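You operate a simulated robot arm through the tools that you are given. There is no shell and no other tool. Be economical: measure what you need, move in short steps, check, and stop when the job is done.

Carry out the task below with a simulated robot arm. There is one attempt and no reset: what you move stays moved.

JOB
Pack the white and teal paper cups in the delivery box; close it.
Fine: latch open, lid up, both cups upright inside, lid down, latch back to HOLD. Where these are worked on the way, their far stop is far enough and under half their travel is too little: yellow latch.
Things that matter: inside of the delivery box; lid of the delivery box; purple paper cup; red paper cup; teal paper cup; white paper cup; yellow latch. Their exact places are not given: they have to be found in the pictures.

Only the result counts: the job must be done as asked and must still hold three seconds after the hand-in. Knocking over, shifting, dropping, spilling or breaking anything else fails it. A push-on lid holds only when it is set on centred and level and pressed home; a screw cap is set on level and turned clockwise until tight.

ROBOT AND FRAMES
A 6-joint arm with a two-finger parallel gripper on a trunk, on a base that drives. Base frame: it is fixed to the floor where the robot stands at the start and does not move with it; the origin is under the middle of the robot, x ahead of it, y to its left, z up. Readings come in m, rad, newtons and seconds.
Its first joint turns from -2.897 to 2.897 rad. Places, roughly: inside of the delivery box [0.8, 0.2, 0.8]; lid of the delivery box [0.8, 0.1, 1]; yellow latch [0.7, 0, 0.9]. Payload 3.91 kg.
The TCP is the grasp point between the finger pads, 0.03 m short of the fingertips. In the tool frame z runs along the fingers and y along their closing line. The gripper opens to 0.11 m. The fingers are 0.02 m wide and 0.01 m thick; the gripper's body (0.048 by 0.112 m) begins 0.055 m behind the TCP.
Orientation is that of the tool frame in the base frame, as [roll, pitch, yaw] about the fixed x, y, z axes, in that order (R = Rz(yaw) Ry(pitch) Rx(roll)). With the fingers straight down and closing along the base's y, the tool's x points along the base's -x, its y along +y and its z along -z.

CONTROLS
- The arm moves only by the tool apply_moves. Its argument "targets" is a list of rows, each an object (a shift or turn left out is 0, a gripper value left out holds the last) with "slide": the shift along the base's x, y, z in mm, a list of three; "dr": the turn, a rotation vector about the base's x, y, z in rad, a list of three; "jaw": the finger opening in mm, from 0 to 110. In form: [{"slide": [dx, dy, dz], "dr": [wx, wy, wz], "jaw": jaw}, ...]. A call has 1 to 12 rows; each row shifts and turns the commanded pose from where the row before left it. Rows are played at 5 a second. More than 0.05 m and 0.15 rad between two rows, or a gripper value outside its range, and nothing of the call is played. A pose out of reach is approached as far as the arm can. The call stops where the force on the tool passes 60 N (or 10 N more than at its start, if that is more) or the arm is blocked; 0.2 s more then pass. The fingers move at their own pace (about 0.153 m/s each) and stop on an object; they squeeze with about 21 N. The grip force told is the motor's: it shows also when the fingers shut on nothing. Time passes only in rows, and 0.2 s behind the last, so rows that do not move let the fingers close. The reply holds the time, the measured pose of the TCP, the force on the tool along the base axes, the opening and the grip force, in the units named above and with some noise, with the torque about the TCP (base axes, N m) and any sound that the robot's microphone picked up, and new pictures: "views" is both (left out), scene, wrist or none.
- Cameras (640 x 400 px; columns grow to the right, rows downward): "scene" is now at [0.2183, 0.2751, 1.3881]; the picture's right is [0.52, -0.85, 0.00], its down [-0.46, -0.28, -0.85] and it looks along [0.72, 0.44, -0.53] (base axes); focal length 214 px, centre (320, 200). "wrist" rides on the gripper at [0.072, 0.017, -0.103] in the tool frame; the picture's right is [-0.23, 0.97, 0.00], its down [-0.76, -0.18, -0.62] and it looks along [-0.61, -0.14, 0.78] (tool axes); focal length 222 px, centre (320, 200).
- roll_base(legs): drives the robot by 1 to 6 legs, each [ahead, turn to the left] in m and rad, along the robot's own axes; the way and the turn of a leg run together, so that a leg with both is an arc; at most 1.5 m and 3.142 rad a leg. The arm and the cameras ride along, it lands a little off, and it stops where it bumps. It gives what a move gives, and a new picture of the scene camera.
- pan_tilt(pan, tilt): turns the head with the scene camera to pan (to the left, within 2.094 rad either way) and tilt (down, from -0.506 to 1.204), counted from straight ahead of the robot. It gives what a move gives, and a new picture of the scene camera.
- pixel_to_xyz(camera, pixels): for up to 12 pixels [column, row] of the newest picture of that camera ("zoom" is the newest enlarged one), the place [x, y, z] in the base frame of the surface seen there, good to about 0.002 m, but the place of the scene camera against the robot may be out by one fixed shift of up to 0.025 m in any direction. The clock stands still meanwhile.
- close_up(camera, box): a new picture of the part [left, top, right, bottom] of that camera's present view, enlarged. The clock stands still meanwhile.
- sign_off(): hands the job in; it is judged then, once.

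Keep the steps short. Do not move on a guess: measure, check each grasp and each placing, and mend mistakes. In all there are 80 turns and 260 pictures (those below and enlarged ones count). Leave the gripper open and the arm clear of the work at the hand-in unless told otherwise, and finish with a single line.

The tools are called after "Request:" as name(argument=value, ...) on one line, values as JSON. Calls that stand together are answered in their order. apply_moves: Moves the arm, as the interface text tells. Its arguments: {"type":"object","properties":{"targets":{"type":"array","items":{"type":"object","properties":{"slide":{"type":"array","items":{"type":"number"}},"dr":{"type":"array","items":{"type":"number"}},"jaw":{"type":"number"}}}},"views":{"type":"string","enum":["both","scene","wrist","none"]}},"required":["targets"]} The other tools are called the same way: roll_base (legs) drives the base; pan_tilt (pan, tilt) turns the head that bears the scene camera; pixel_to_xyz (camera, pixels) gives the place of the surface under pixels of a picture; close_up (camera, box) takes an enlarged picture of a part of a camera's view; sign_off () hands the job in.

At the start:

```text
time: 0.0
position: [0.6026, 0.2147, 1.3822]
tool_rot: [-3.141, -0.002, 3.141]
contact_force: [1.2, 0.5, 0.0]
moment: [-0.02, -0.02, -0.02]
width: 0.11
gripper_force: 0.0
robot x, y, heading: [0.0004, -0.0023, 0.002]
head pan, tilt: [0.546, 0.562]
```

scene: 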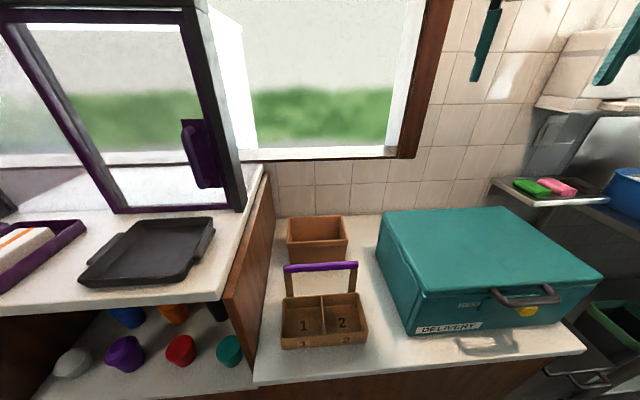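
wrist: 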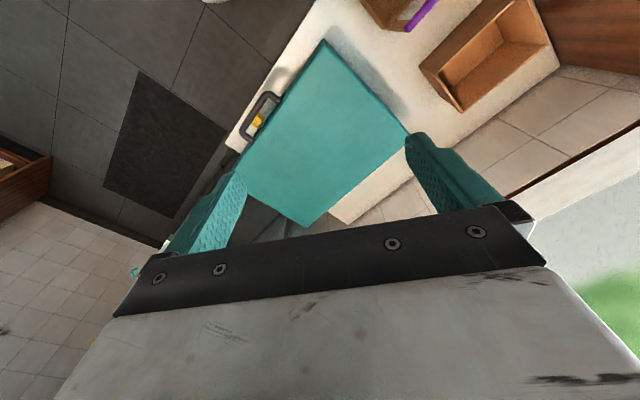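

The box is at the right with its latch around (528,310), and the cups sit on a shelf below the left counter, around (73–230, 355). I'll enlarge both areas and measure some points.

Request:
close_up(camera="scene", box=[440, 260, 600, 360])

Request:
close_up(camera="scene", box=[30, 290, 270, 400])

Request:
pixel_to_xyz(camera="scene", pixels=[[73, 358], [125, 350], [180, 347], [230, 347], [120, 378], [386, 216], [507, 209], [600, 275], [412, 294], [526, 311], [412, 330], [526, 295]])

```text
4.00 times, centred on (520, 310) of scene
```

zoom: 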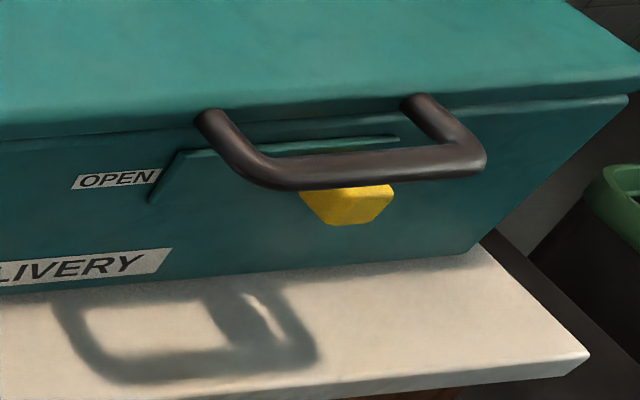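

```text
2.67 times, centred on (150, 345) of scene
```

zoom: 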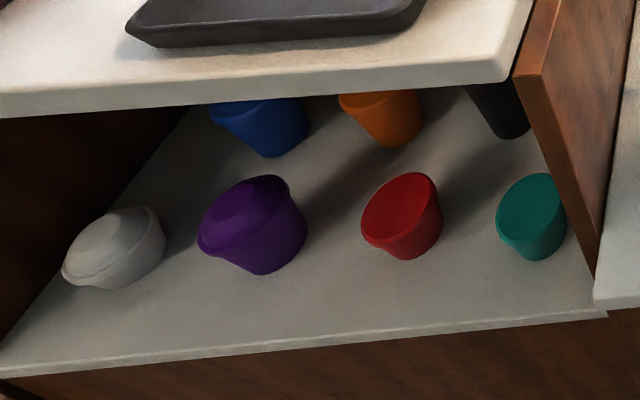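

```text
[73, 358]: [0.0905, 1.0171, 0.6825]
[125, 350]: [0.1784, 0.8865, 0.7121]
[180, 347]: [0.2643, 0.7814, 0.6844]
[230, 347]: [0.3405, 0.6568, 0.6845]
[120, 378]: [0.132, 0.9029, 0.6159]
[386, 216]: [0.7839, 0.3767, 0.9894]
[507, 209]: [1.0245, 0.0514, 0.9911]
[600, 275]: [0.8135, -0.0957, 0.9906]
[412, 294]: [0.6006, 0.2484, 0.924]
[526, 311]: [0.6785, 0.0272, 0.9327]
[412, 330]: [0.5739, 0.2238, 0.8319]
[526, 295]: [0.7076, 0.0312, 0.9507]
```

The latch is partly hidden behind the handle. I'll zoom in tighter and measure the handle, the latch and the slot.

Request:
close_up(camera="scene", box=[480, 275, 576, 335])

Request:
pixel_to_xyz(camera="zoom", pixels=[[350, 210], [310, 190], [380, 195], [350, 170], [170, 150], [20, 170], [100, 80], [460, 60], [580, 140], [250, 170], [400, 150], [350, 240]])

Request:
close_up(camera="wrist", box=[200, 70, 360, 170])

```text
6.67 times, centred on (528, 305) of scene
```

zoom: 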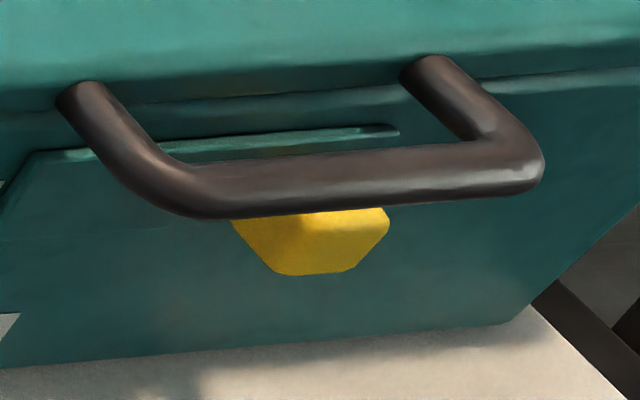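

```text
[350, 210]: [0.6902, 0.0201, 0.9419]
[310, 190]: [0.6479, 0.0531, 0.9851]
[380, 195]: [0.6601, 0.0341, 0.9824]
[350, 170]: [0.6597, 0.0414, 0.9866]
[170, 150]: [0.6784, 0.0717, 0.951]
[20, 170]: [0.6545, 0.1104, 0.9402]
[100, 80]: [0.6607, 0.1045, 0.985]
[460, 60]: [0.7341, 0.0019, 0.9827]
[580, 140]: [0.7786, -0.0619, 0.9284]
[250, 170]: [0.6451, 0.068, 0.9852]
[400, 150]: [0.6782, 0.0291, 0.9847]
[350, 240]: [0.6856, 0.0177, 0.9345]
```

```text
4.00 times, centred on (280, 120) of wrist
```

zoom: 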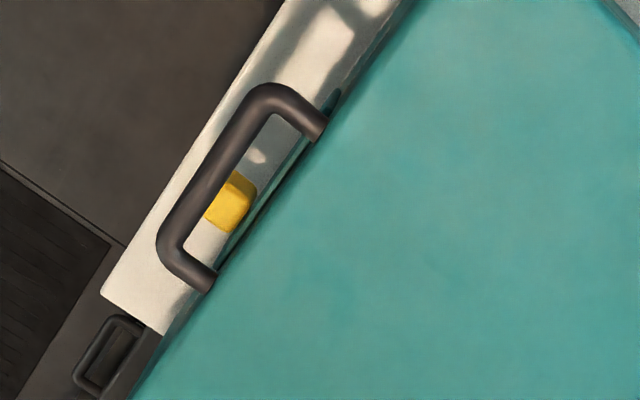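

I'll measure the lid corners in the wrist camera to find the scene camera's shift. I'll also measure the counter edges, the shelf and the cups in the scene camera.

Request:
pixel_to_xyz(camera="wrist", pixels=[[325, 44], [405, 136], [301, 221], [254, 121], [272, 97], [245, 139], [340, 130]])

Request:
pixel_to_xyz(camera="scene", pixels=[[384, 218], [505, 211], [598, 275], [540, 240], [415, 288], [60, 320], [215, 302], [100, 391], [240, 371], [150, 380], [205, 355], [262, 385]])

Request:
pan_tilt(pan=1.25, tilt=0.75)

```text
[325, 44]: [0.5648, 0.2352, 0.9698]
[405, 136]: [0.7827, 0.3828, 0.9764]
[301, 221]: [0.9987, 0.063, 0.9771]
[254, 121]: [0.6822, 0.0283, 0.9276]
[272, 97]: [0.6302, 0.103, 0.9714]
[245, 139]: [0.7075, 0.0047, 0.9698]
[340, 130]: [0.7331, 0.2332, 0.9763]
```

```text
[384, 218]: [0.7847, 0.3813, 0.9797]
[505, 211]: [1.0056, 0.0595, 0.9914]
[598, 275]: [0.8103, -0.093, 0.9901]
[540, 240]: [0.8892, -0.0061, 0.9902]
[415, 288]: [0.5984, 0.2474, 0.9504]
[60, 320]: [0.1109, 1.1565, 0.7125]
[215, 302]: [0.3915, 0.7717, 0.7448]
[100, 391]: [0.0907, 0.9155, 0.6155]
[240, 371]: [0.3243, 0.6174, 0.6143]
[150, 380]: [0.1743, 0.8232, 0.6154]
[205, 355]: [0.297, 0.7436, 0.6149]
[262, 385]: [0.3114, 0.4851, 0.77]
```

```text
time: 1.1
position: [0.6021, 0.2149, 1.383]
tool_rot: [3.141, 0.0, -3.141]
contact_force: [-0.8, 0.0, 0.1]
moment: [-0.01, 0.04, -0.02]
width: 0.1102
gripper_force: 0.1
robot x, y, heading: [-0.0025, 0.0021, -0.003]
head pan, tilt: [1.25, 0.75]
```

scene: 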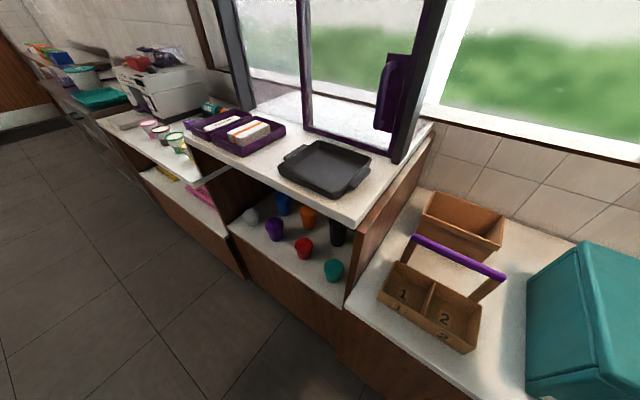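

Compared with the wrist camera, the scene camera reads about 14 mm high in z and close to right in x and y. Now I'll look closer at the cups.

Request:
close_up(camera="scene", box=[220, 170, 380, 300])

Request:
pixel_to_xyz(camera="scene", pixels=[[252, 214], [274, 226], [304, 244], [333, 266], [352, 224], [215, 172], [300, 284], [335, 300], [250, 250], [347, 228], [260, 200], [320, 250]])

```text
3.08 times, centred on (300, 235) of scene
```

zoom: 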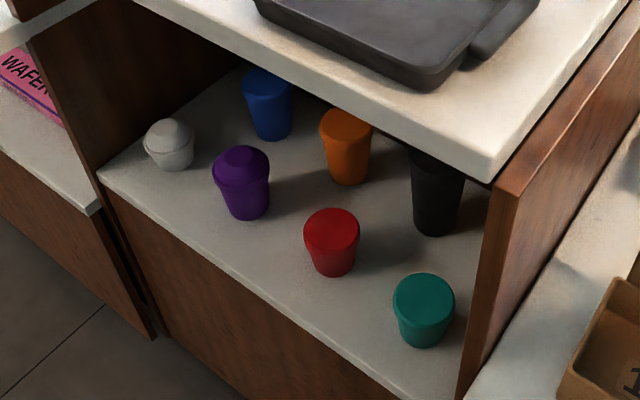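

```text
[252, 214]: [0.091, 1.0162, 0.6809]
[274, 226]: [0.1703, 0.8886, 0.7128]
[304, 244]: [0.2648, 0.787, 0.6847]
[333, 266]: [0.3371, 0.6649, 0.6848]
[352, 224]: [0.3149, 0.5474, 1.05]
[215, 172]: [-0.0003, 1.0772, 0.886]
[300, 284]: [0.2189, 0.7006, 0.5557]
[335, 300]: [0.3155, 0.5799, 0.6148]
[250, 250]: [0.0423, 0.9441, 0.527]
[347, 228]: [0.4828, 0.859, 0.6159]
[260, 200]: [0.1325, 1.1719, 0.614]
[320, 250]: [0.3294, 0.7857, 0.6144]
```

I need to know where the upper counter's front edge lies relative to the cups, so I'll measure it along with the cup outlines.

Request:
pixel_to_xyz(camera="scene", pixels=[[340, 222], [300, 195], [250, 175], [200, 150], [347, 216], [385, 240], [350, 300], [430, 135], [230, 230], [243, 205]])

Request:
pixel_to_xyz(camera="zoom", pixels=[[424, 276], [424, 318], [396, 298], [453, 298], [424, 344], [168, 122], [168, 140], [147, 148], [190, 146], [168, 168], [240, 150], [332, 210]])

```text
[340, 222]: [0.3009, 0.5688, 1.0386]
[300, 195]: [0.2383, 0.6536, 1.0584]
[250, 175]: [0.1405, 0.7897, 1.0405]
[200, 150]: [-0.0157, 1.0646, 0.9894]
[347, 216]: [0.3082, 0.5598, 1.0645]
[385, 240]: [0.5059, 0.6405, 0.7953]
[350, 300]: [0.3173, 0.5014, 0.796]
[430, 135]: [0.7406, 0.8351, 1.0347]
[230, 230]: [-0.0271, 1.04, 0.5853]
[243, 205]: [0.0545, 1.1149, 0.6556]
```

```text
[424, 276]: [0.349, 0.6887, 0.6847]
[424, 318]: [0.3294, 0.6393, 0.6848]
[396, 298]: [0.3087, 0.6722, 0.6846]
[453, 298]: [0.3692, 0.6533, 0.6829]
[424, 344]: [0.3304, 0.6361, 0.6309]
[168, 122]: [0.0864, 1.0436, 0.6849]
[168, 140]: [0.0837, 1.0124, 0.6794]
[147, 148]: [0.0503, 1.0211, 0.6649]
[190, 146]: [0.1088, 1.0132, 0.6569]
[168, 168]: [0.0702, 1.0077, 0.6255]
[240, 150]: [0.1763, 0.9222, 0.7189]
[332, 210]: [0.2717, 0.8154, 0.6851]
```

The cups stand about 9 cm inside the front edge of the upper counter. They have to be taken with the tool tilted forward along the counter normal n=(0.81,0.585). First I'll look at the latch from the front with the wrist camera, moving down in front of the box with the tool yawed and tilted.

Request:
apply_moves(targets=[{"slide": [-4.3, -25.5, -20], "dr": [0, 0, 0.125]}, {"slide": [-4.3, -25.5, -20], "dr": [0, 0, 0.125]}, {"slide": [-4.3, -25.5, -20], "dr": [0, 0, 0.125]}, {"slide": [-4.3, -25.5, -20], "dr": [0, 0, 0.125]}, {"slide": [-4.3, -25.5, -20], "dr": [0, 0, 0.125]}, {"slide": [-4.3, -25.5, -20], "dr": [0.0848, -0.1176, 0]}, {"slide": [-4.3, -25.5, -20], "dr": [0.0848, -0.1176, 0]}, {"slide": [-4.3, -25.5, -20], "dr": [0.0848, -0.1176, 0]}, {"slide": [-4.3, -25.5, -20], "dr": [0.0848, -0.1176, 0]}, {"slide": [-4.3, -25.5, -20], "dr": [0.0848, -0.1176, 0]}, {"slide": [-4.3, -25.5, -20], "dr": [0.0848, -0.1176, 0]}], views="wrist")

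```text
time: 3.5
position: [0.5552, -0.0661, 1.1639]
tool_rot: [-3.14, 0.872, -2.517]
contact_force: [-1.1, 0.0, -0.4]
moment: [-0.04, -0.03, -0.01]
width: 0.1101
gripper_force: 0.1
robot x, y, heading: [-0.0013, -0.0002, 0.001]
head pan, tilt: [1.25, 0.75]
```

wrist: 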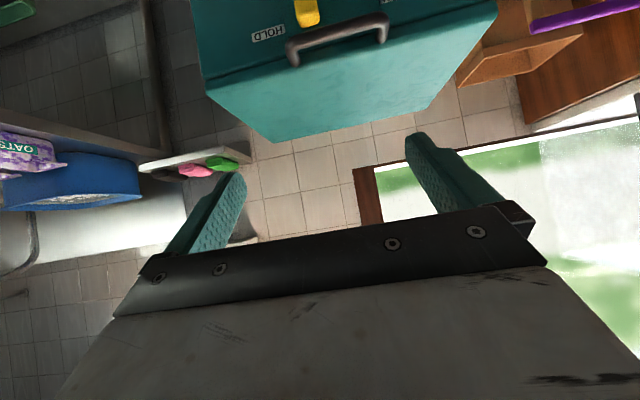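

The picture is upside down because the camera is below. The latch and the HOLD label are at the top of the picture. I'll lower the arm to look at the latch straight on.

Request:
apply_moves(targets=[{"slide": [-4, -3, -45]}, {"slide": [-4, -3, -45]}, {"slide": [-4, -3, -45]}, {"slide": [-4, -3, -45]}], views="wrist")

```text
time: 4.5
position: [0.5944, -0.1159, 1.0291]
tool_rot: [3.142, 0.868, -2.514]
contact_force: [-0.1, -0.1, 0.0]
moment: [-0.02, 0.01, 0.0]
width: 0.1101
gripper_force: 0.0
out of reach, approached as far as the arm can: row 2, 3, 4
robot x, y, heading: [-0.0, -0.0003, -0.001]
head pan, tilt: [1.25, 0.75]
```

wrist: 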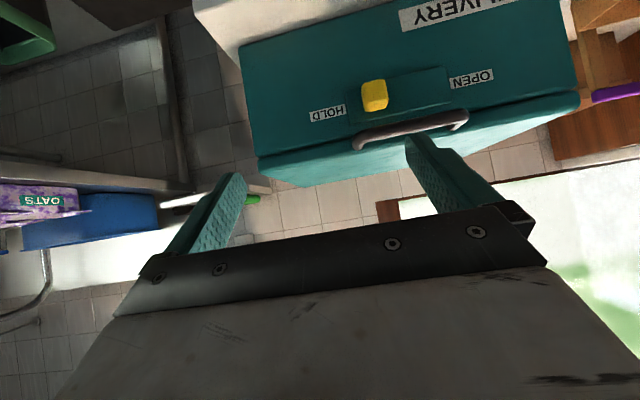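

The arm runs out of reach this close in, but the view is good. I'll zoom in and measure.

Request:
close_up(camera="wrist", box=[290, 50, 514, 190])

Request:
pixel_to_xyz(camera="wrist", pixels=[[376, 88], [376, 104], [386, 97], [327, 114], [470, 79], [425, 115], [415, 90], [450, 75], [355, 115], [375, 130], [460, 118], [300, 90]])

```text
2.86 times, centred on (402, 120) of wrist
```

zoom: 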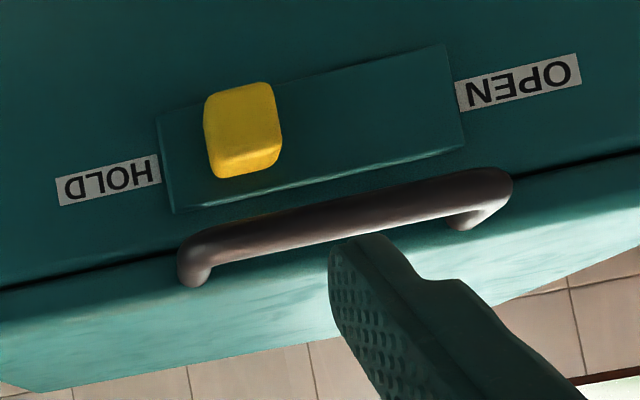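

```text
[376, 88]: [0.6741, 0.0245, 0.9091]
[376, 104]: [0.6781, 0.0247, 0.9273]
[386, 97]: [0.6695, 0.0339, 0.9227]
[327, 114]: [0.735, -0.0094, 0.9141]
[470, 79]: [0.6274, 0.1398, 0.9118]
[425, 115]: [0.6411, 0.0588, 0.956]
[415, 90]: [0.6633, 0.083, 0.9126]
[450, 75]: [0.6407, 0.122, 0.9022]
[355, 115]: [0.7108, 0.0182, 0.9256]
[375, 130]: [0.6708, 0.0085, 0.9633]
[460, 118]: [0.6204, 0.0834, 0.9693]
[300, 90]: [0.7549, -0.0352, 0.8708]
```

The latch is a slider on the front face: the knob is at s≈-0.376 along the face, z≈0.917, and it slides left (direction (-0.587,0.81)) to OPEN. It's best worked with a horizontal tool under the handle, so I'll back the base up 0.3 m to get reach.

Request:
roll_base(legs=[[-0.3, 0]])

Request:
pan_tilt(pan=0.3, tilt=0.5)

```text
time: 6.5
position: [0.2918, -0.1179, 1.0286]
tool_rot: [-3.14, 0.868, -2.517]
contact_force: [-0.5, -0.6, -0.4]
moment: [0.01, -0.01, 0.0]
width: 0.11
gripper_force: 0.1
robot x, y, heading: [-0.3031, 0.001, -0.002]
head pan, tilt: [1.25, 0.75]
```

scene: 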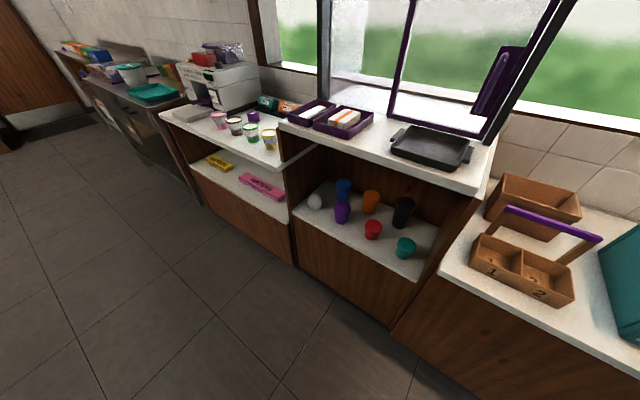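

```text
time: 7.8
position: [0.2926, -0.1175, 1.0293]
tool_rot: [3.14, 0.87, -2.516]
contact_force: [0.2, 0.1, 1.0]
moment: [0.01, -0.01, 0.01]
width: 0.11
gripper_force: 0.1
robot x, y, heading: [-0.3049, 0.0021, 0.004]
head pan, tilt: [0.3, 0.499]
```

scene: 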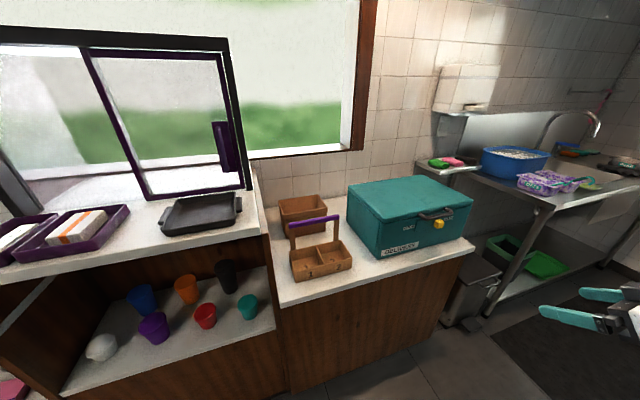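

The base is now at (-0.30, 0). I'll bring the tool horizontal along the box normal, stopping about 11 cm in front of the knob at z 0.917.

Request:
apply_moves(targets=[{"slide": [40.6, 10.3, -16], "dr": [0.0819, -0.1135, 0], "jaw": 70}, {"slide": [40.6, 10.3, -16], "dr": [0.0819, -0.1135, 0]}, {"slide": [40.6, 10.3, -16], "dr": [0.0819, -0.1135, 0]}, {"slide": [40.6, 10.3, -16], "dr": [0.0819, -0.1135, 0]}, {"slide": [40.6, 10.3, -16], "dr": [0.0819, -0.1135, 0]}, {"slide": [40.6, 10.3, -16]}, {"slide": [40.6, 10.3, -16]}], views="both")

```text
time: 9.4
position: [0.5771, -0.0438, 0.9184]
tool_rot: [0.156, 1.571, 0.782]
contact_force: [0.6, -0.5, 0.2]
moment: [-0.04, 0.02, -0.03]
width: 0.0701
gripper_force: 0.0
robot x, y, heading: [-0.3038, 0.0043, -0.004]
head pan, tilt: [0.3, 0.499]
```

scene: 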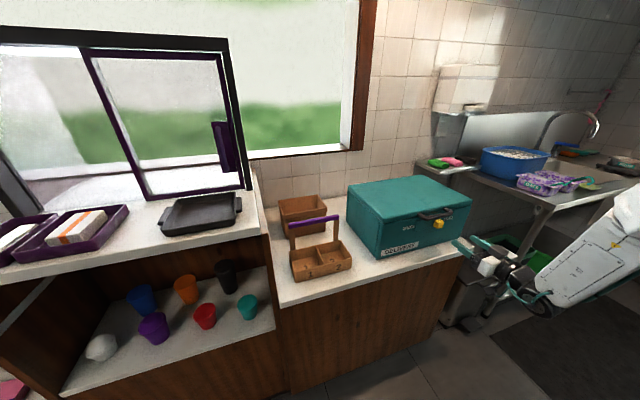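
wrist: 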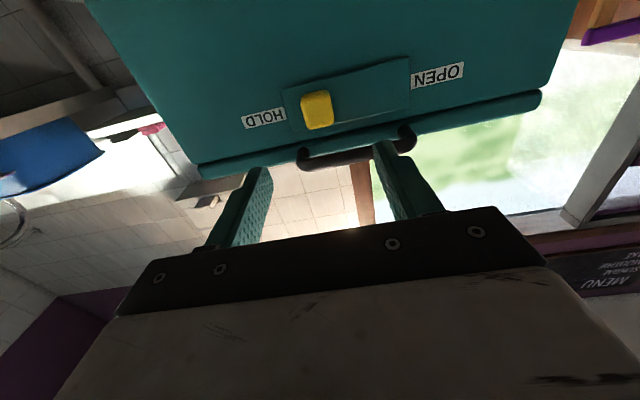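

Good. I'll re-measure the knob, the plate and the handle at this short range.

Request:
pixel_to_xyz(camera="wrist", pixels=[[318, 108], [305, 110], [331, 106], [316, 95], [318, 124], [290, 110], [405, 80], [360, 90], [340, 157], [262, 120], [437, 75], [303, 160]])

Request:
close_up(camera="wrist", box=[240, 50, 480, 200])

```text
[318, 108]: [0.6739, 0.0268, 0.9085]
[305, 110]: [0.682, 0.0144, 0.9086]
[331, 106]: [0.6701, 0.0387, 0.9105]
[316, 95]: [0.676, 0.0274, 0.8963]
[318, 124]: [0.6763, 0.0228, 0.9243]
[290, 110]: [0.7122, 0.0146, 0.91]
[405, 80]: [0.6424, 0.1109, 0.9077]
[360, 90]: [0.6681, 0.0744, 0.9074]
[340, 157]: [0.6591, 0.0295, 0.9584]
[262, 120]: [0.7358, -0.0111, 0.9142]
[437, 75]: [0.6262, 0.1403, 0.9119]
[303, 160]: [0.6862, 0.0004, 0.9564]
```

```text
2.67 times, centred on (360, 125) of wrist
```

zoom: 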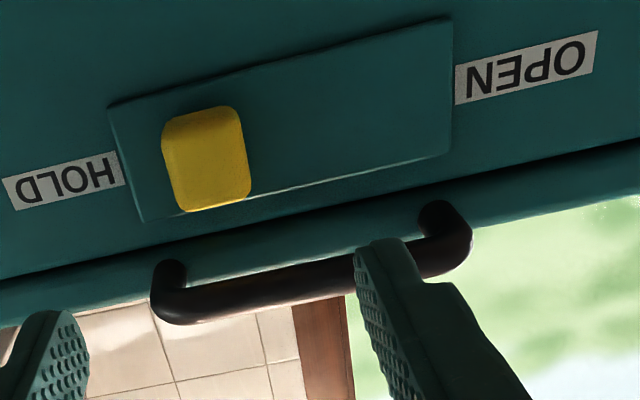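

The knob centre is at s=-0.375, z=0.910, d=0.563, and the plate is at d=0.585. The TCP is already at s=-0.374. I'll advance 10.6 cm so the fingers straddle the knob, then close.

Request:
apply_moves(targets=[{"slide": [29, 21, -8]}, {"slide": [29, 21, 0]}, {"slide": [28, 20.3, 0]}, {"slide": [0, 0, 0]}], views="wrist")

```text
time: 10.4
position: [0.6629, 0.016, 0.9089]
tool_rot: [2.703, 1.57, -2.956]
contact_force: [0.6, 0.0, -0.2]
moment: [0.0, 0.04, -0.02]
width: 0.0699
gripper_force: 0.0
robot x, y, heading: [-0.3032, 0.0016, -0.008]
head pan, tilt: [0.3, 0.499]
```

wrist: 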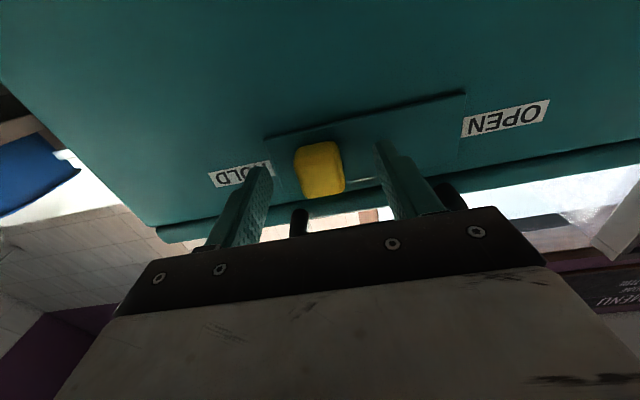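

The fingers straddle the knob, so I'll close on it.

Request:
apply_moves(targets=[{"jaw": 10}, {"jaw": 10}, {"jaw": 10}], views="wrist")

```text
time: 11.2
position: [0.6634, 0.0161, 0.9099]
tool_rot: [2.861, 1.568, -2.798]
contact_force: [1.7, 2.0, -0.6]
moment: [-0.07, 0.01, 0.02]
width: 0.0295
gripper_force: 44.9
robot x, y, heading: [-0.303, 0.0022, 0.002]
head pan, tilt: [0.3, 0.499]
```

wrist: 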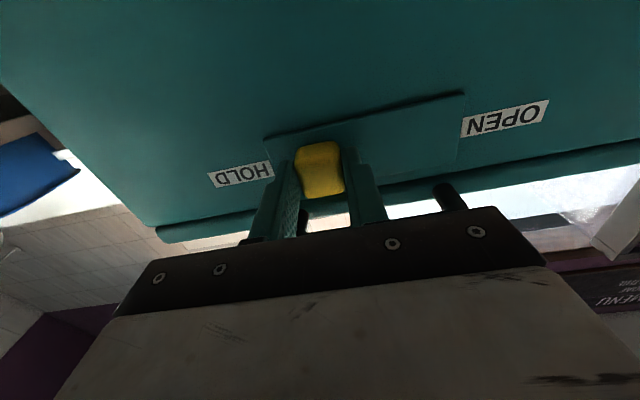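

It's gripped at 29.5 mm. Now I'll slide it left along the face in 15 mm steps towards OPEN, until the stop.

Request:
apply_moves(targets=[{"slide": [-8.8, 12.1, 0]}, {"slide": [-8.8, 12.1, 0]}, {"slide": [-8.8, 12.1, 0]}, {"slide": [-8.8, 12.1, 0]}, {"slide": [-5, 6.9, 0]}, {"slide": [0, 0, 0]}], views="wrist")

```text
time: 12.7
position: [0.6271, 0.0675, 0.9099]
tool_rot: [1.193, 1.569, 1.803]
contact_force: [22.5, -14.0, -7.9]
moment: [-0.27, 0.47, -0.37]
width: 0.0292
gripper_force: 44.8
robot x, y, heading: [-0.301, -0.0016, -0.006]
head pan, tilt: [0.3, 0.499]
stopped in row 6: the force on the tool passed its limit at 61 N (the readings are from after the stop); the commanded pose is now the measured one
```

wrist: 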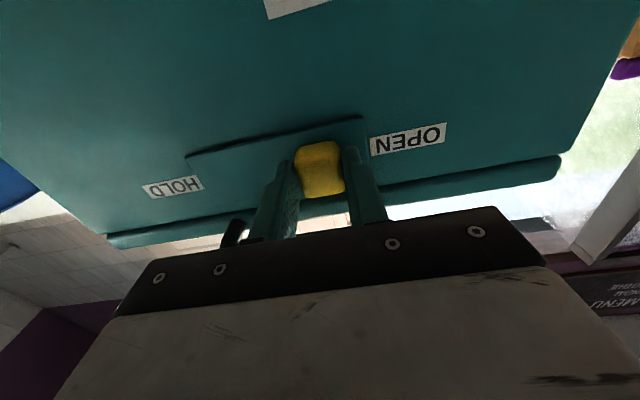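

The knob moved 63 mm and hit the OPEN stop. I'll release it, back off, and check that it stays.

Request:
apply_moves(targets=[{"jaw": 70}, {"jaw": 70}, {"slide": [-28, -20.3, 0]}, {"slide": [-28, -20.3, 0]}, {"slide": [-28, -20.3, 0]}], views="wrist")

```text
time: 13.9
position: [0.5406, 0.0067, 0.9107]
tool_rot: [-0.316, 1.571, 0.3]
contact_force: [0.4, 1.2, 0.2]
moment: [0.03, -0.03, -0.03]
width: 0.0699
gripper_force: 0.0
robot x, y, heading: [-0.3008, -0.002, -0.001]
head pan, tilt: [0.3, 0.499]
```

wrist: 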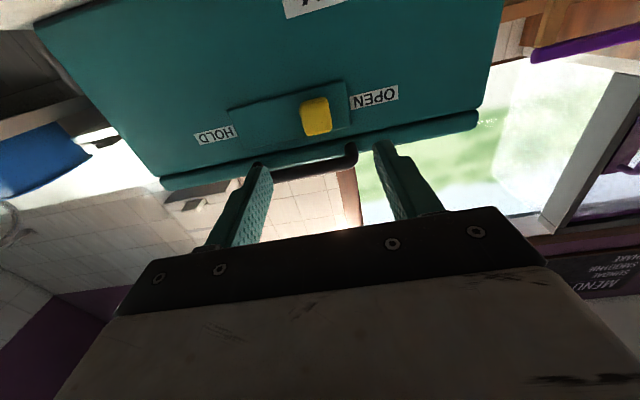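

The latch stays at OPEN. To have reach for lifting the lid, I'll pull the TCP back, close the fingers, and drive the base forward 0.12 m.

Request:
apply_moves(targets=[{"slide": [-31, -24, 10], "jaw": 0}, {"slide": [-31, -24, 10]}, {"slide": [0, 0, 0]}], views="none")

Request:
roll_base(legs=[[0.12, 0]])

Request:
close_up(camera="wrist", box=[160, 40, 480, 240])

```text
time: 14.7
position: [0.48, -0.0421, 0.931]
tool_rot: [-0.344, 1.569, 0.272]
contact_force: [-0.2, -0.1, -0.3]
moment: [-0.03, -0.02, -0.02]
width: 0.0003
gripper_force: 21.2
robot x, y, heading: [-0.301, -0.0014, -0.006]
head pan, tilt: [0.3, 0.499]
```

```text
time: 16.0
position: [0.6008, -0.0412, 0.9309]
tool_rot: [-0.254, 1.568, 0.361]
contact_force: [0.5, -0.3, -0.1]
moment: [0.0, -0.02, -0.01]
width: 0.0
gripper_force: 21.3
robot x, y, heading: [-0.1823, -0.0027, -0.002]
head pan, tilt: [0.3, 0.499]
```

scene: 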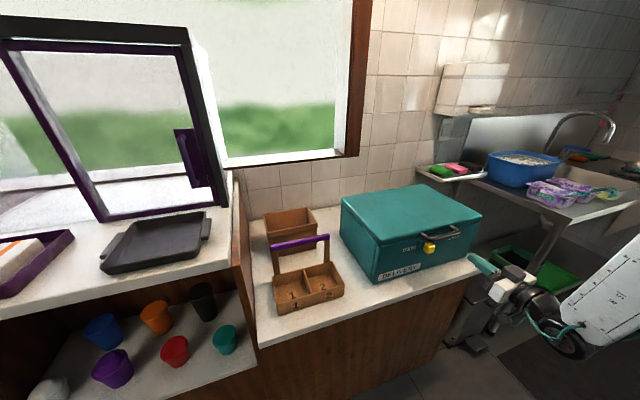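

```text
2.00 times, centred on (320, 140) of wrist
```

zoom: 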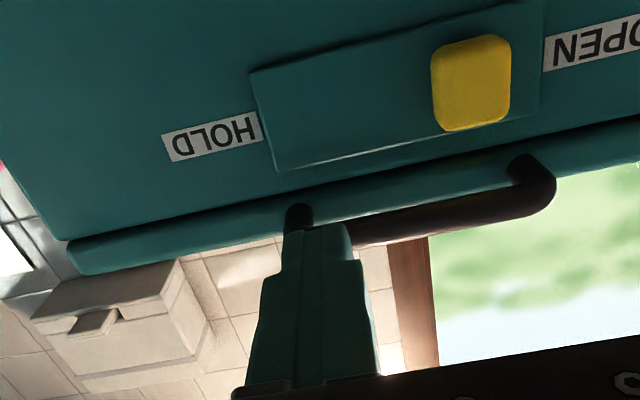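

I'll measure the handle bar's underside and the lid seam.

Request:
pixel_to_xyz(camera="zoom", pixels=[[380, 232], [430, 218], [480, 210], [470, 196], [420, 205], [520, 170], [300, 212], [400, 190], [400, 165], [540, 200]])

```text
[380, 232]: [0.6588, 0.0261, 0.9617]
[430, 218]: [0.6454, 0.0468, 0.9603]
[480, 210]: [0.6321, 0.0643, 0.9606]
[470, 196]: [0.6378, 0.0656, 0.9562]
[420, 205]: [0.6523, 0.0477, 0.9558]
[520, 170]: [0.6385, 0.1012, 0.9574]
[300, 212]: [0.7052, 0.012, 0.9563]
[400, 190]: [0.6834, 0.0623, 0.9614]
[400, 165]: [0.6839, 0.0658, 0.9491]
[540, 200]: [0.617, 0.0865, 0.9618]
```

The bar centre is at d≈0.557, its bottom at z≈0.956, and it spans s from -0.404 to -0.293. I'll put the closed fingertips under it at s=-0.355, clear of the knob, with the tips 13 mm past the bar centre.

Request:
apply_moves(targets=[{"slide": [-6.1, 8.4, 0]}, {"slide": [-12, 16.7, 0]}, {"slide": [21, 15.2, 0]}, {"slide": [21, 15.2, 0]}, {"slide": [21, 15.2, 0]}, {"slide": [0, 0, 0]}], views="wrist")

```text
time: 17.4
position: [0.6499, 0.0248, 0.938]
tool_rot: [-0.245, 1.57, 0.372]
contact_force: [0.2, -0.8, -0.4]
moment: [0.01, 0.02, -0.01]
width: 0.0
gripper_force: 21.1
out of reach, approached as far as the arm can: row 2
robot x, y, heading: [-0.185, -0.0016, -0.006]
head pan, tilt: [0.3, 0.499]
```

wrist: 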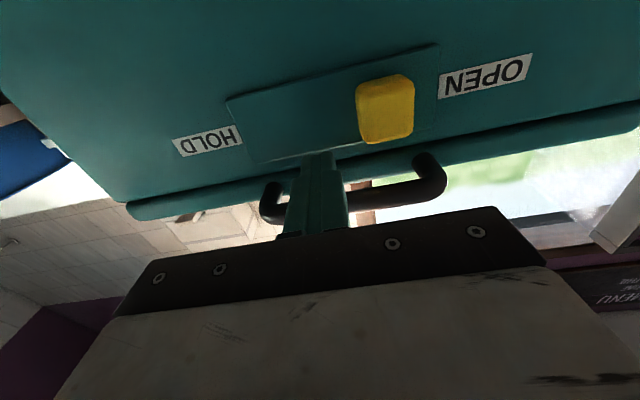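

The tips are under the bar (TCP at d=0.541, z=0.938). I'll lift along the lid's arc in small steps, the first 30° now.

Request:
apply_moves(targets=[{"slide": [0, 0, 10]}, {"slide": [3.2, 2.3, 35]}, {"slide": [7.3, 5.3, 37]}, {"slide": [11.3, 8.2, 36]}, {"slide": [15, 10.9, 34]}, {"slide": [0, 0, 0]}], views="both")

```text
time: 18.8
position: [0.6869, 0.0525, 1.0895]
tool_rot: [-0.315, 1.569, 0.302]
contact_force: [0.4, -0.5, -0.2]
moment: [-0.01, 0.03, 0.0]
width: 0.0001
gripper_force: 21.3
robot x, y, heading: [-0.1838, 0.0026, -0.004]
head pan, tilt: [0.3, 0.499]
```

scene: 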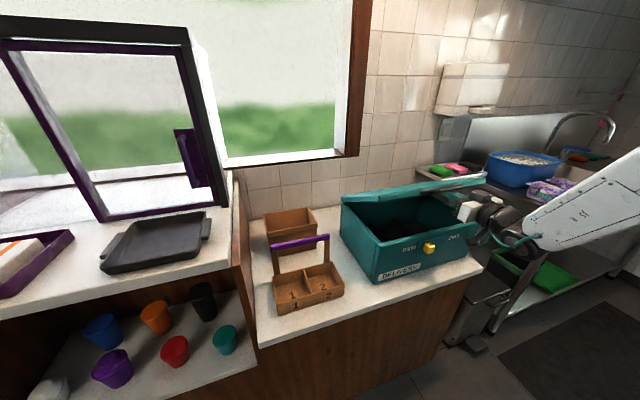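
wrist: 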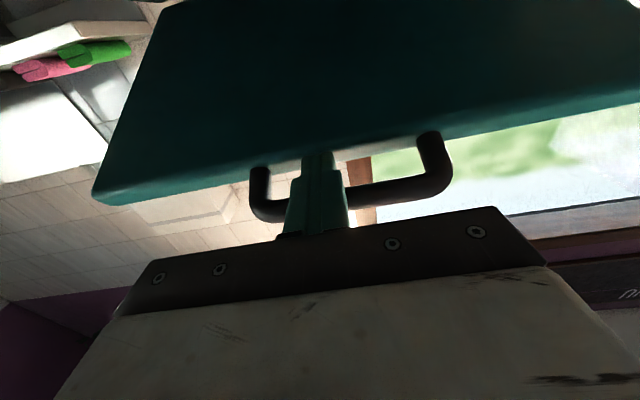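

The lid is rising with almost no force. I'll continue the arc to about 60°.

Request:
apply_moves(targets=[{"slide": [18.4, 13.3, 31]}, {"slide": [21.5, 15.6, 27.7]}, {"slide": [24.2, 17.5, 24]}, {"slide": [26.7, 19.3, 20]}, {"slide": [0, 0, 0]}], views="both")

```text
time: 20.0
position: [0.7776, 0.1196, 1.1906]
tool_rot: [2.796, 1.568, -2.871]
contact_force: [0.4, 0.3, 0.3]
moment: [-0.02, 0.04, 0.02]
width: 0.0
gripper_force: 20.8
robot x, y, heading: [-0.1794, -0.0042, 0.001]
head pan, tilt: [0.3, 0.499]
```

scene: 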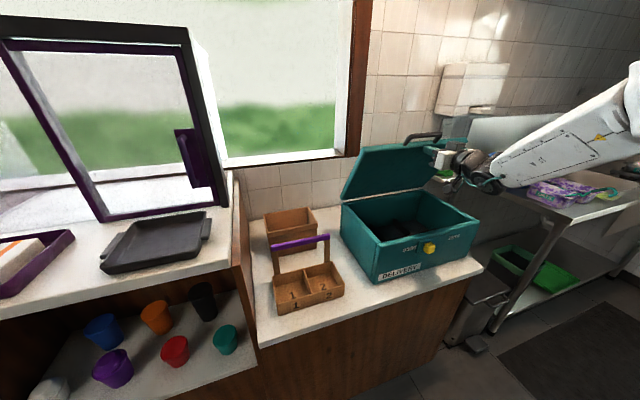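
wrist: 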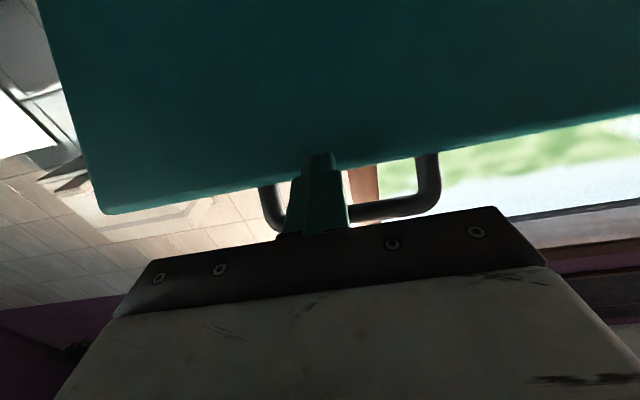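

The lid is up about 60°. I'll continue to about 85°.

Request:
apply_moves(targets=[{"slide": [28.4, 20.6, 15.5]}, {"slide": [29.8, 21.6, 10.7]}, {"slide": [30.8, 22.3, 6]}, {"slide": [0, 0, 0]}], views="both")

```text
time: 21.0
position: [0.866, 0.1835, 1.226]
tool_rot: [-0.203, 1.569, 0.414]
contact_force: [-0.2, 1.0, -0.4]
moment: [0.01, -0.01, -0.01]
width: 0.0
gripper_force: 21.0
robot x, y, heading: [-0.1815, -0.002, -0.003]
head pan, tilt: [0.3, 0.499]
```

scene: 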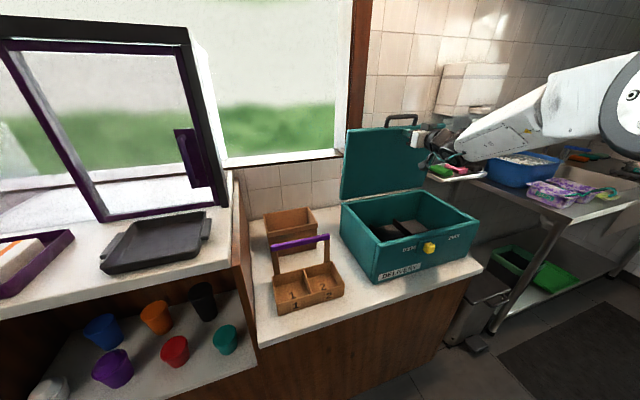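
wrist: 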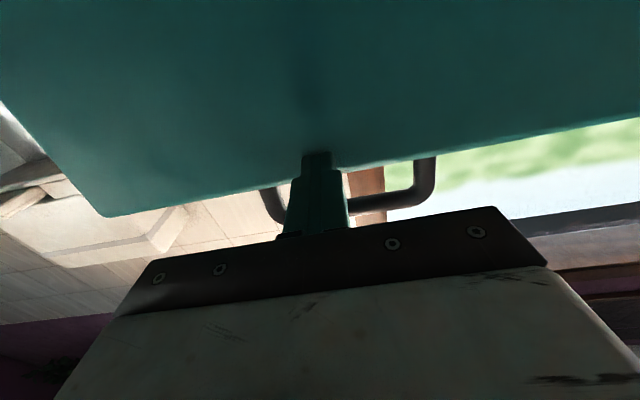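

The lid is almost vertical. I'll push it a bit further back in small steps until the force shows a stop.

Request:
apply_moves(targets=[{"slide": [24.3, 17.6, 1]}, {"slide": [24.3, 17.6, -2]}, {"slide": [0, 0, 0]}], views="both")

```text
time: 21.8
position: [0.9164, 0.22, 1.2233]
tool_rot: [-0.206, 1.57, 0.41]
contact_force: [0.4, 0.1, -0.1]
moment: [0.0, 0.0, 0.02]
width: 0.0002
gripper_force: 21.2
robot x, y, heading: [-0.1825, -0.0007, -0.004]
head pan, tilt: [0.3, 0.499]
```

scene: 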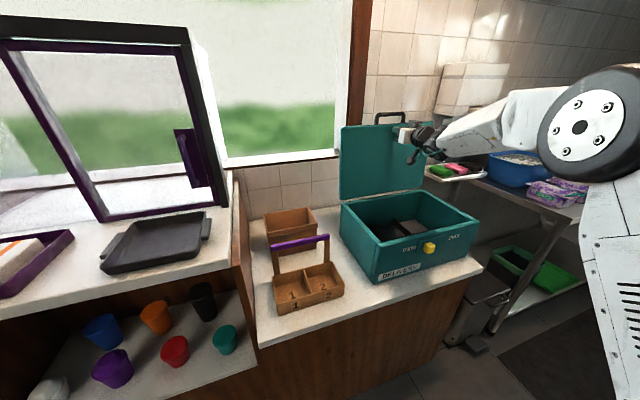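
wrist: 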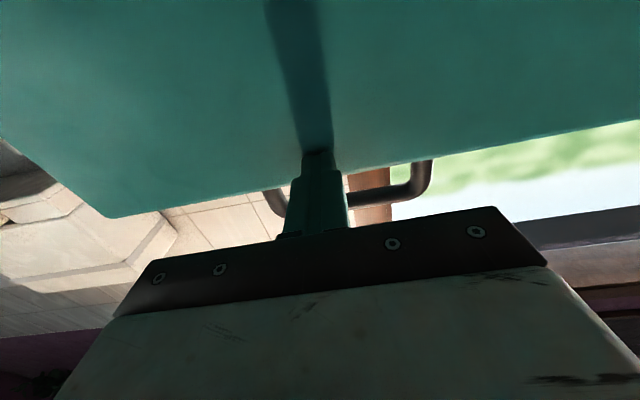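

I'll measure the lid angle from the scene camera: its inner face at the top and at the bottom.

Request:
pixel_to_xyz(camera="scene", pixels=[[360, 135], [360, 190], [345, 130], [343, 195], [400, 120], [390, 130], [400, 170]])

```text
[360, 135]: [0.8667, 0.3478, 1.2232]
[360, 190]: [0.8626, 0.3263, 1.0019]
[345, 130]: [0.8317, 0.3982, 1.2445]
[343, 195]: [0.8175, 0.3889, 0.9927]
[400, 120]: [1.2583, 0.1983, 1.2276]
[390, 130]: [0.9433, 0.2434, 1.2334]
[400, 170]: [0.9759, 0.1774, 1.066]
```

The lid is about 4° past vertical. I'll push another 4 cm, watching the force.

Request:
apply_moves(targets=[{"slide": [16.2, 11.7, -2]}, {"slide": [16.2, 11.7, -3]}, {"slide": [0, 0, 0]}], views="scene")

```text
time: 22.6
position: [0.9456, 0.2397, 1.219]
tool_rot: [-0.217, 1.569, 0.398]
contact_force: [-23.5, -11.4, -2.7]
moment: [-0.18, 0.28, 0.16]
width: 0.0001
gripper_force: 21.2
robot x, y, heading: [-0.1827, -0.0024, -0.006]
head pan, tilt: [0.3, 0.499]
```

scene: 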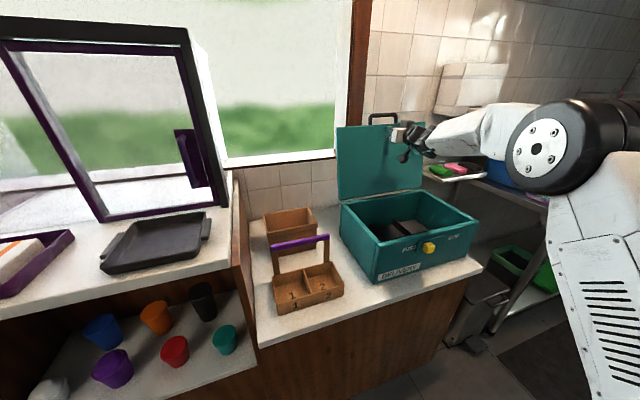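

The lid hit its stop, about 100° open. I'll retract straight out along -n and check that the lid stays.

Request:
apply_moves(targets=[{"slide": [-16.2, -11.7, 0]}, {"slide": [-32, -23.2, 0]}, {"slide": [-32, -23.2, 5]}, {"slide": [-32, -23.2, 10]}, {"slide": [-32, -23.2, 10]}, {"slide": [-32, -23.2, 10]}], views="scene")

Request:
close_up(camera="scene", box=[320, 100, 500, 290])

```text
time: 24.0
position: [0.7706, 0.1144, 1.253]
tool_rot: [-0.274, 1.569, 0.341]
contact_force: [-0.1, -0.3, -0.9]
moment: [0.05, -0.04, 0.05]
width: 0.0
gripper_force: 20.8
robot x, y, heading: [-0.1785, -0.0014, -0.003]
head pan, tilt: [0.3, 0.499]
```

scene: 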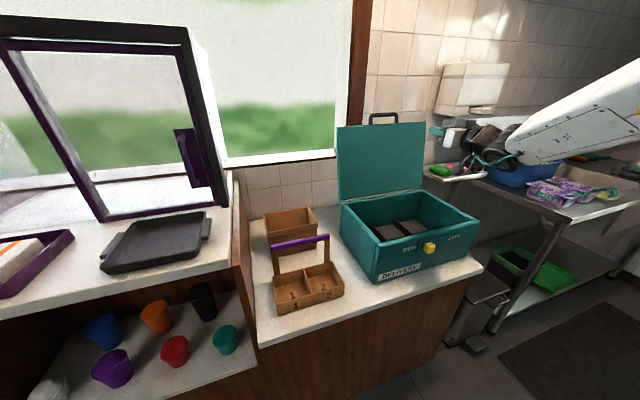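

```text
2.11 times, centred on (410, 195) of scene
```

zoom: 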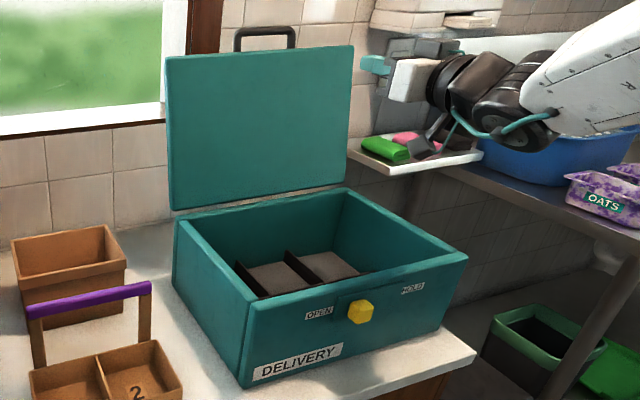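

The lid stays up, and the box floor shows compartments. I'll roll the gripper 180° about its axis so the wrist camera ends up on top, looking nearly straight down once the tool is tilted 35° forward. First half now.

Request:
apply_moves(targets=[{"slide": [-10, -7, 5], "dr": [0.1061, 0.0769, 0]}, {"slide": [-10, -7, 5], "dr": [0.1061, 0.0769, 0]}, {"slide": [-10, -7, 5], "dr": [0.1061, 0.0769, 0]}, {"slide": [-10, -7, 5], "dr": [0.1061, 0.0769, 0]}, {"dr": [0.1061, 0.0769, 0]}, {"dr": [0.1061, 0.0769, 0]}, {"dr": [0.1061, 0.0769, 0]}, {"dr": [0.1061, 0.0769, 0]}, {"dr": [0.1061, 0.0769, 0]}, {"dr": [0.1061, 0.0769, 0]}, {"dr": [0.1061, 0.0769, 0]}, {"dr": [0.1061, 0.0769, 0]}], views="wrist")

```text
time: 26.6
position: [0.7316, 0.0859, 1.2743]
tool_rot: [1.583, -0.003, 2.198]
contact_force: [-0.4, 0.5, -0.5]
moment: [-0.04, 0.01, -0.02]
width: 0.0
gripper_force: 21.0
robot x, y, heading: [-0.1788, -0.0003, -0.004]
head pan, tilt: [0.3, 0.499]
```

wrist: 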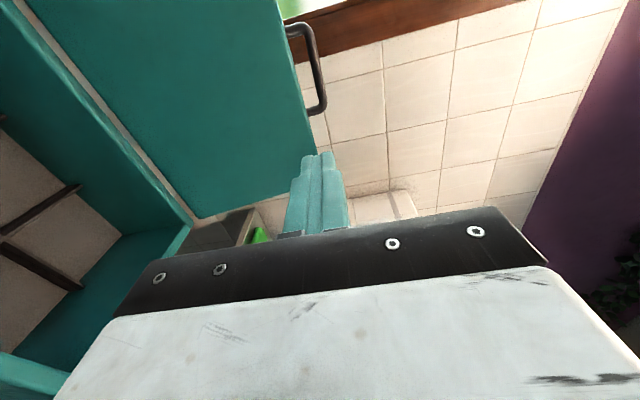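

Camera is now on the left. I'll do the second half of the roll.

Request:
apply_moves(targets=[{"dr": [0.1061, 0.0769, 0]}, {"dr": [0.1061, 0.0769, 0]}, {"dr": [0.1061, 0.0769, 0]}, {"dr": [0.1061, 0.0769, 0]}, {"dr": [0.1061, 0.0769, 0]}, {"dr": [0.1061, 0.0769, 0]}, {"dr": [0.1061, 0.0769, 0]}, {"dr": [0.1061, 0.0769, 0]}, {"dr": [0.1061, 0.0769, 0]}, {"dr": [0.1061, 0.0769, 0]}, {"dr": [0.1061, 0.0769, 0]}, {"dr": [0.1061, 0.0769, 0]}], views="none")

```text
time: 29.2
position: [0.7309, 0.0856, 1.2731]
tool_rot: [-1.817, -1.565, -0.686]
contact_force: [0.3, -0.1, -0.7]
moment: [0.0, 0.04, 0.0]
width: 0.0
gripper_force: 21.5
robot x, y, heading: [-0.1833, -0.0003, -0.005]
head pan, tilt: [0.3, 0.499]
```

Now I'll tilt down 55° so the tool is 35° off vertical, then look into the box.

Request:
apply_moves(targets=[{"dr": [-0.0802, 0.1112, 0]}, {"dr": [-0.0802, 0.1112, 0]}, {"dr": [-0.0802, 0.1112, 0]}, {"dr": [-0.0802, 0.1112, 0]}, {"dr": [-0.0802, 0.1112, 0]}, {"dr": [-0.0802, 0.1112, 0]}, {"dr": [-0.0802, 0.1112, 0]}, {"slide": [16, 12, 0]}], views="wrist")

```text
time: 31.0
position: [0.7465, 0.0972, 1.2733]
tool_rot: [-3.126, -0.606, 0.619]
contact_force: [0.0, 0.0, 0.6]
moment: [0.0, -0.02, 0.01]
width: 0.0
gripper_force: 21.0
robot x, y, heading: [-0.1837, 0.0013, -0.003]
head pan, tilt: [0.3, 0.499]
```

wrist: 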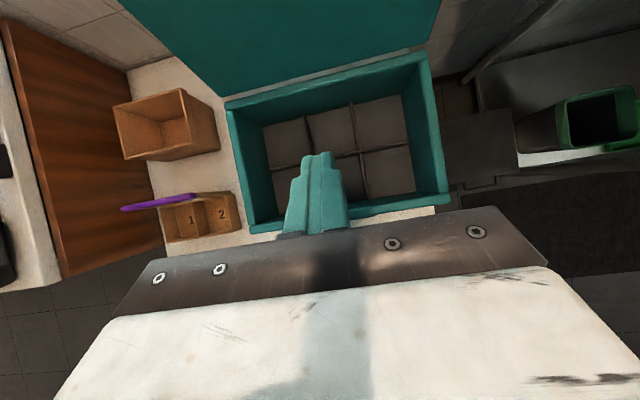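

The straight-down view works well. The box holds a 3×2 grid of cells with low dividers. I'll zoom in and measure the cells.

Request:
close_up(camera="wrist", box=[220, 40, 460, 240])

Request:
pixel_to_xyz(camera="wrist", pixels=[[285, 143], [332, 129], [381, 118], [388, 172], [313, 131], [355, 121], [360, 152], [240, 160], [440, 130], [330, 90], [415, 60], [380, 206]])

```text
2.00 times, centred on (340, 140) of wrist
```

zoom: 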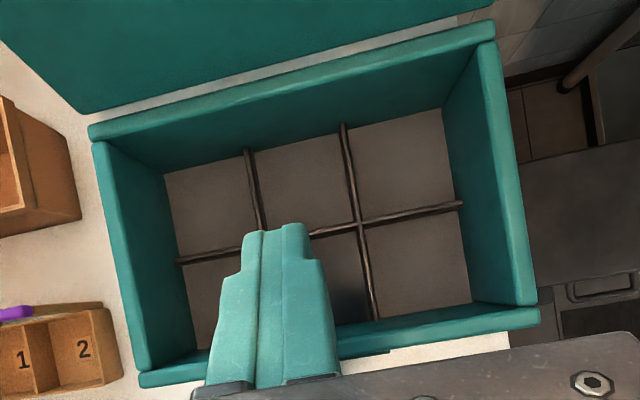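

```text
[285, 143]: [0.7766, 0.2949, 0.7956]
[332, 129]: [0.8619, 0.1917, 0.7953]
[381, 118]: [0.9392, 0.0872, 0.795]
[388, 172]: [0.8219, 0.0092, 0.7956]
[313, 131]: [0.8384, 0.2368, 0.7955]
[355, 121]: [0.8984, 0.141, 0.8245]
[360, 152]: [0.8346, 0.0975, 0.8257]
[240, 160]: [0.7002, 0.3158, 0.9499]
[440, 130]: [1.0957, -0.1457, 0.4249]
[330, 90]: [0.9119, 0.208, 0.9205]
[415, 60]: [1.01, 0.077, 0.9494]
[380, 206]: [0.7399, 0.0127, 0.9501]
```

Measured: floor z 0.795, divider tops 0.825, wall tops 0.95, and the back-middle cell centre at about (d 0.805, s -0.352). The base will shuttle along the counter, so I'll turn it to face along -s and work to its left. First I'll retract the arm.

Request:
apply_moves(targets=[{"slide": [-40, -12, 5]}, {"slide": [-40, -12, 5]}, {"slide": [-40, -12, 5]}, {"slide": [-40, -12, 5]}, {"slide": [-40, -12, 5]}, {"slide": [-40, -12, 5]}, {"slide": [-40, -12, 0]}], views="none")

Request:
roll_base(legs=[[0.1, 0], [0, -0.945]])

```text
time: 32.6
position: [0.4668, 0.0131, 1.3018]
tool_rot: [-3.124, -0.608, 0.618]
contact_force: [1.6, 0.1, -0.3]
moment: [0.06, 0.05, -0.04]
width: 0.0
gripper_force: 21.1
robot x, y, heading: [-0.1826, -0.0021, -0.002]
head pan, tilt: [0.3, 0.499]
```

```text
time: 36.1
position: [0.3099, -0.5174, 1.3025]
tool_rot: [-3.126, -0.61, -0.325]
contact_force: [-0.3, 0.0, -1.4]
moment: [-0.04, -0.02, 0.01]
width: 0.0
gripper_force: 21.0
robot x, y, heading: [-0.0844, 0.0012, -0.948]
head pan, tilt: [0.3, 0.499]
```

scene: 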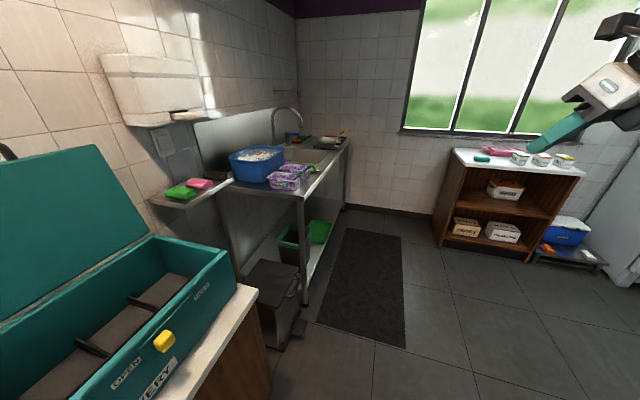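

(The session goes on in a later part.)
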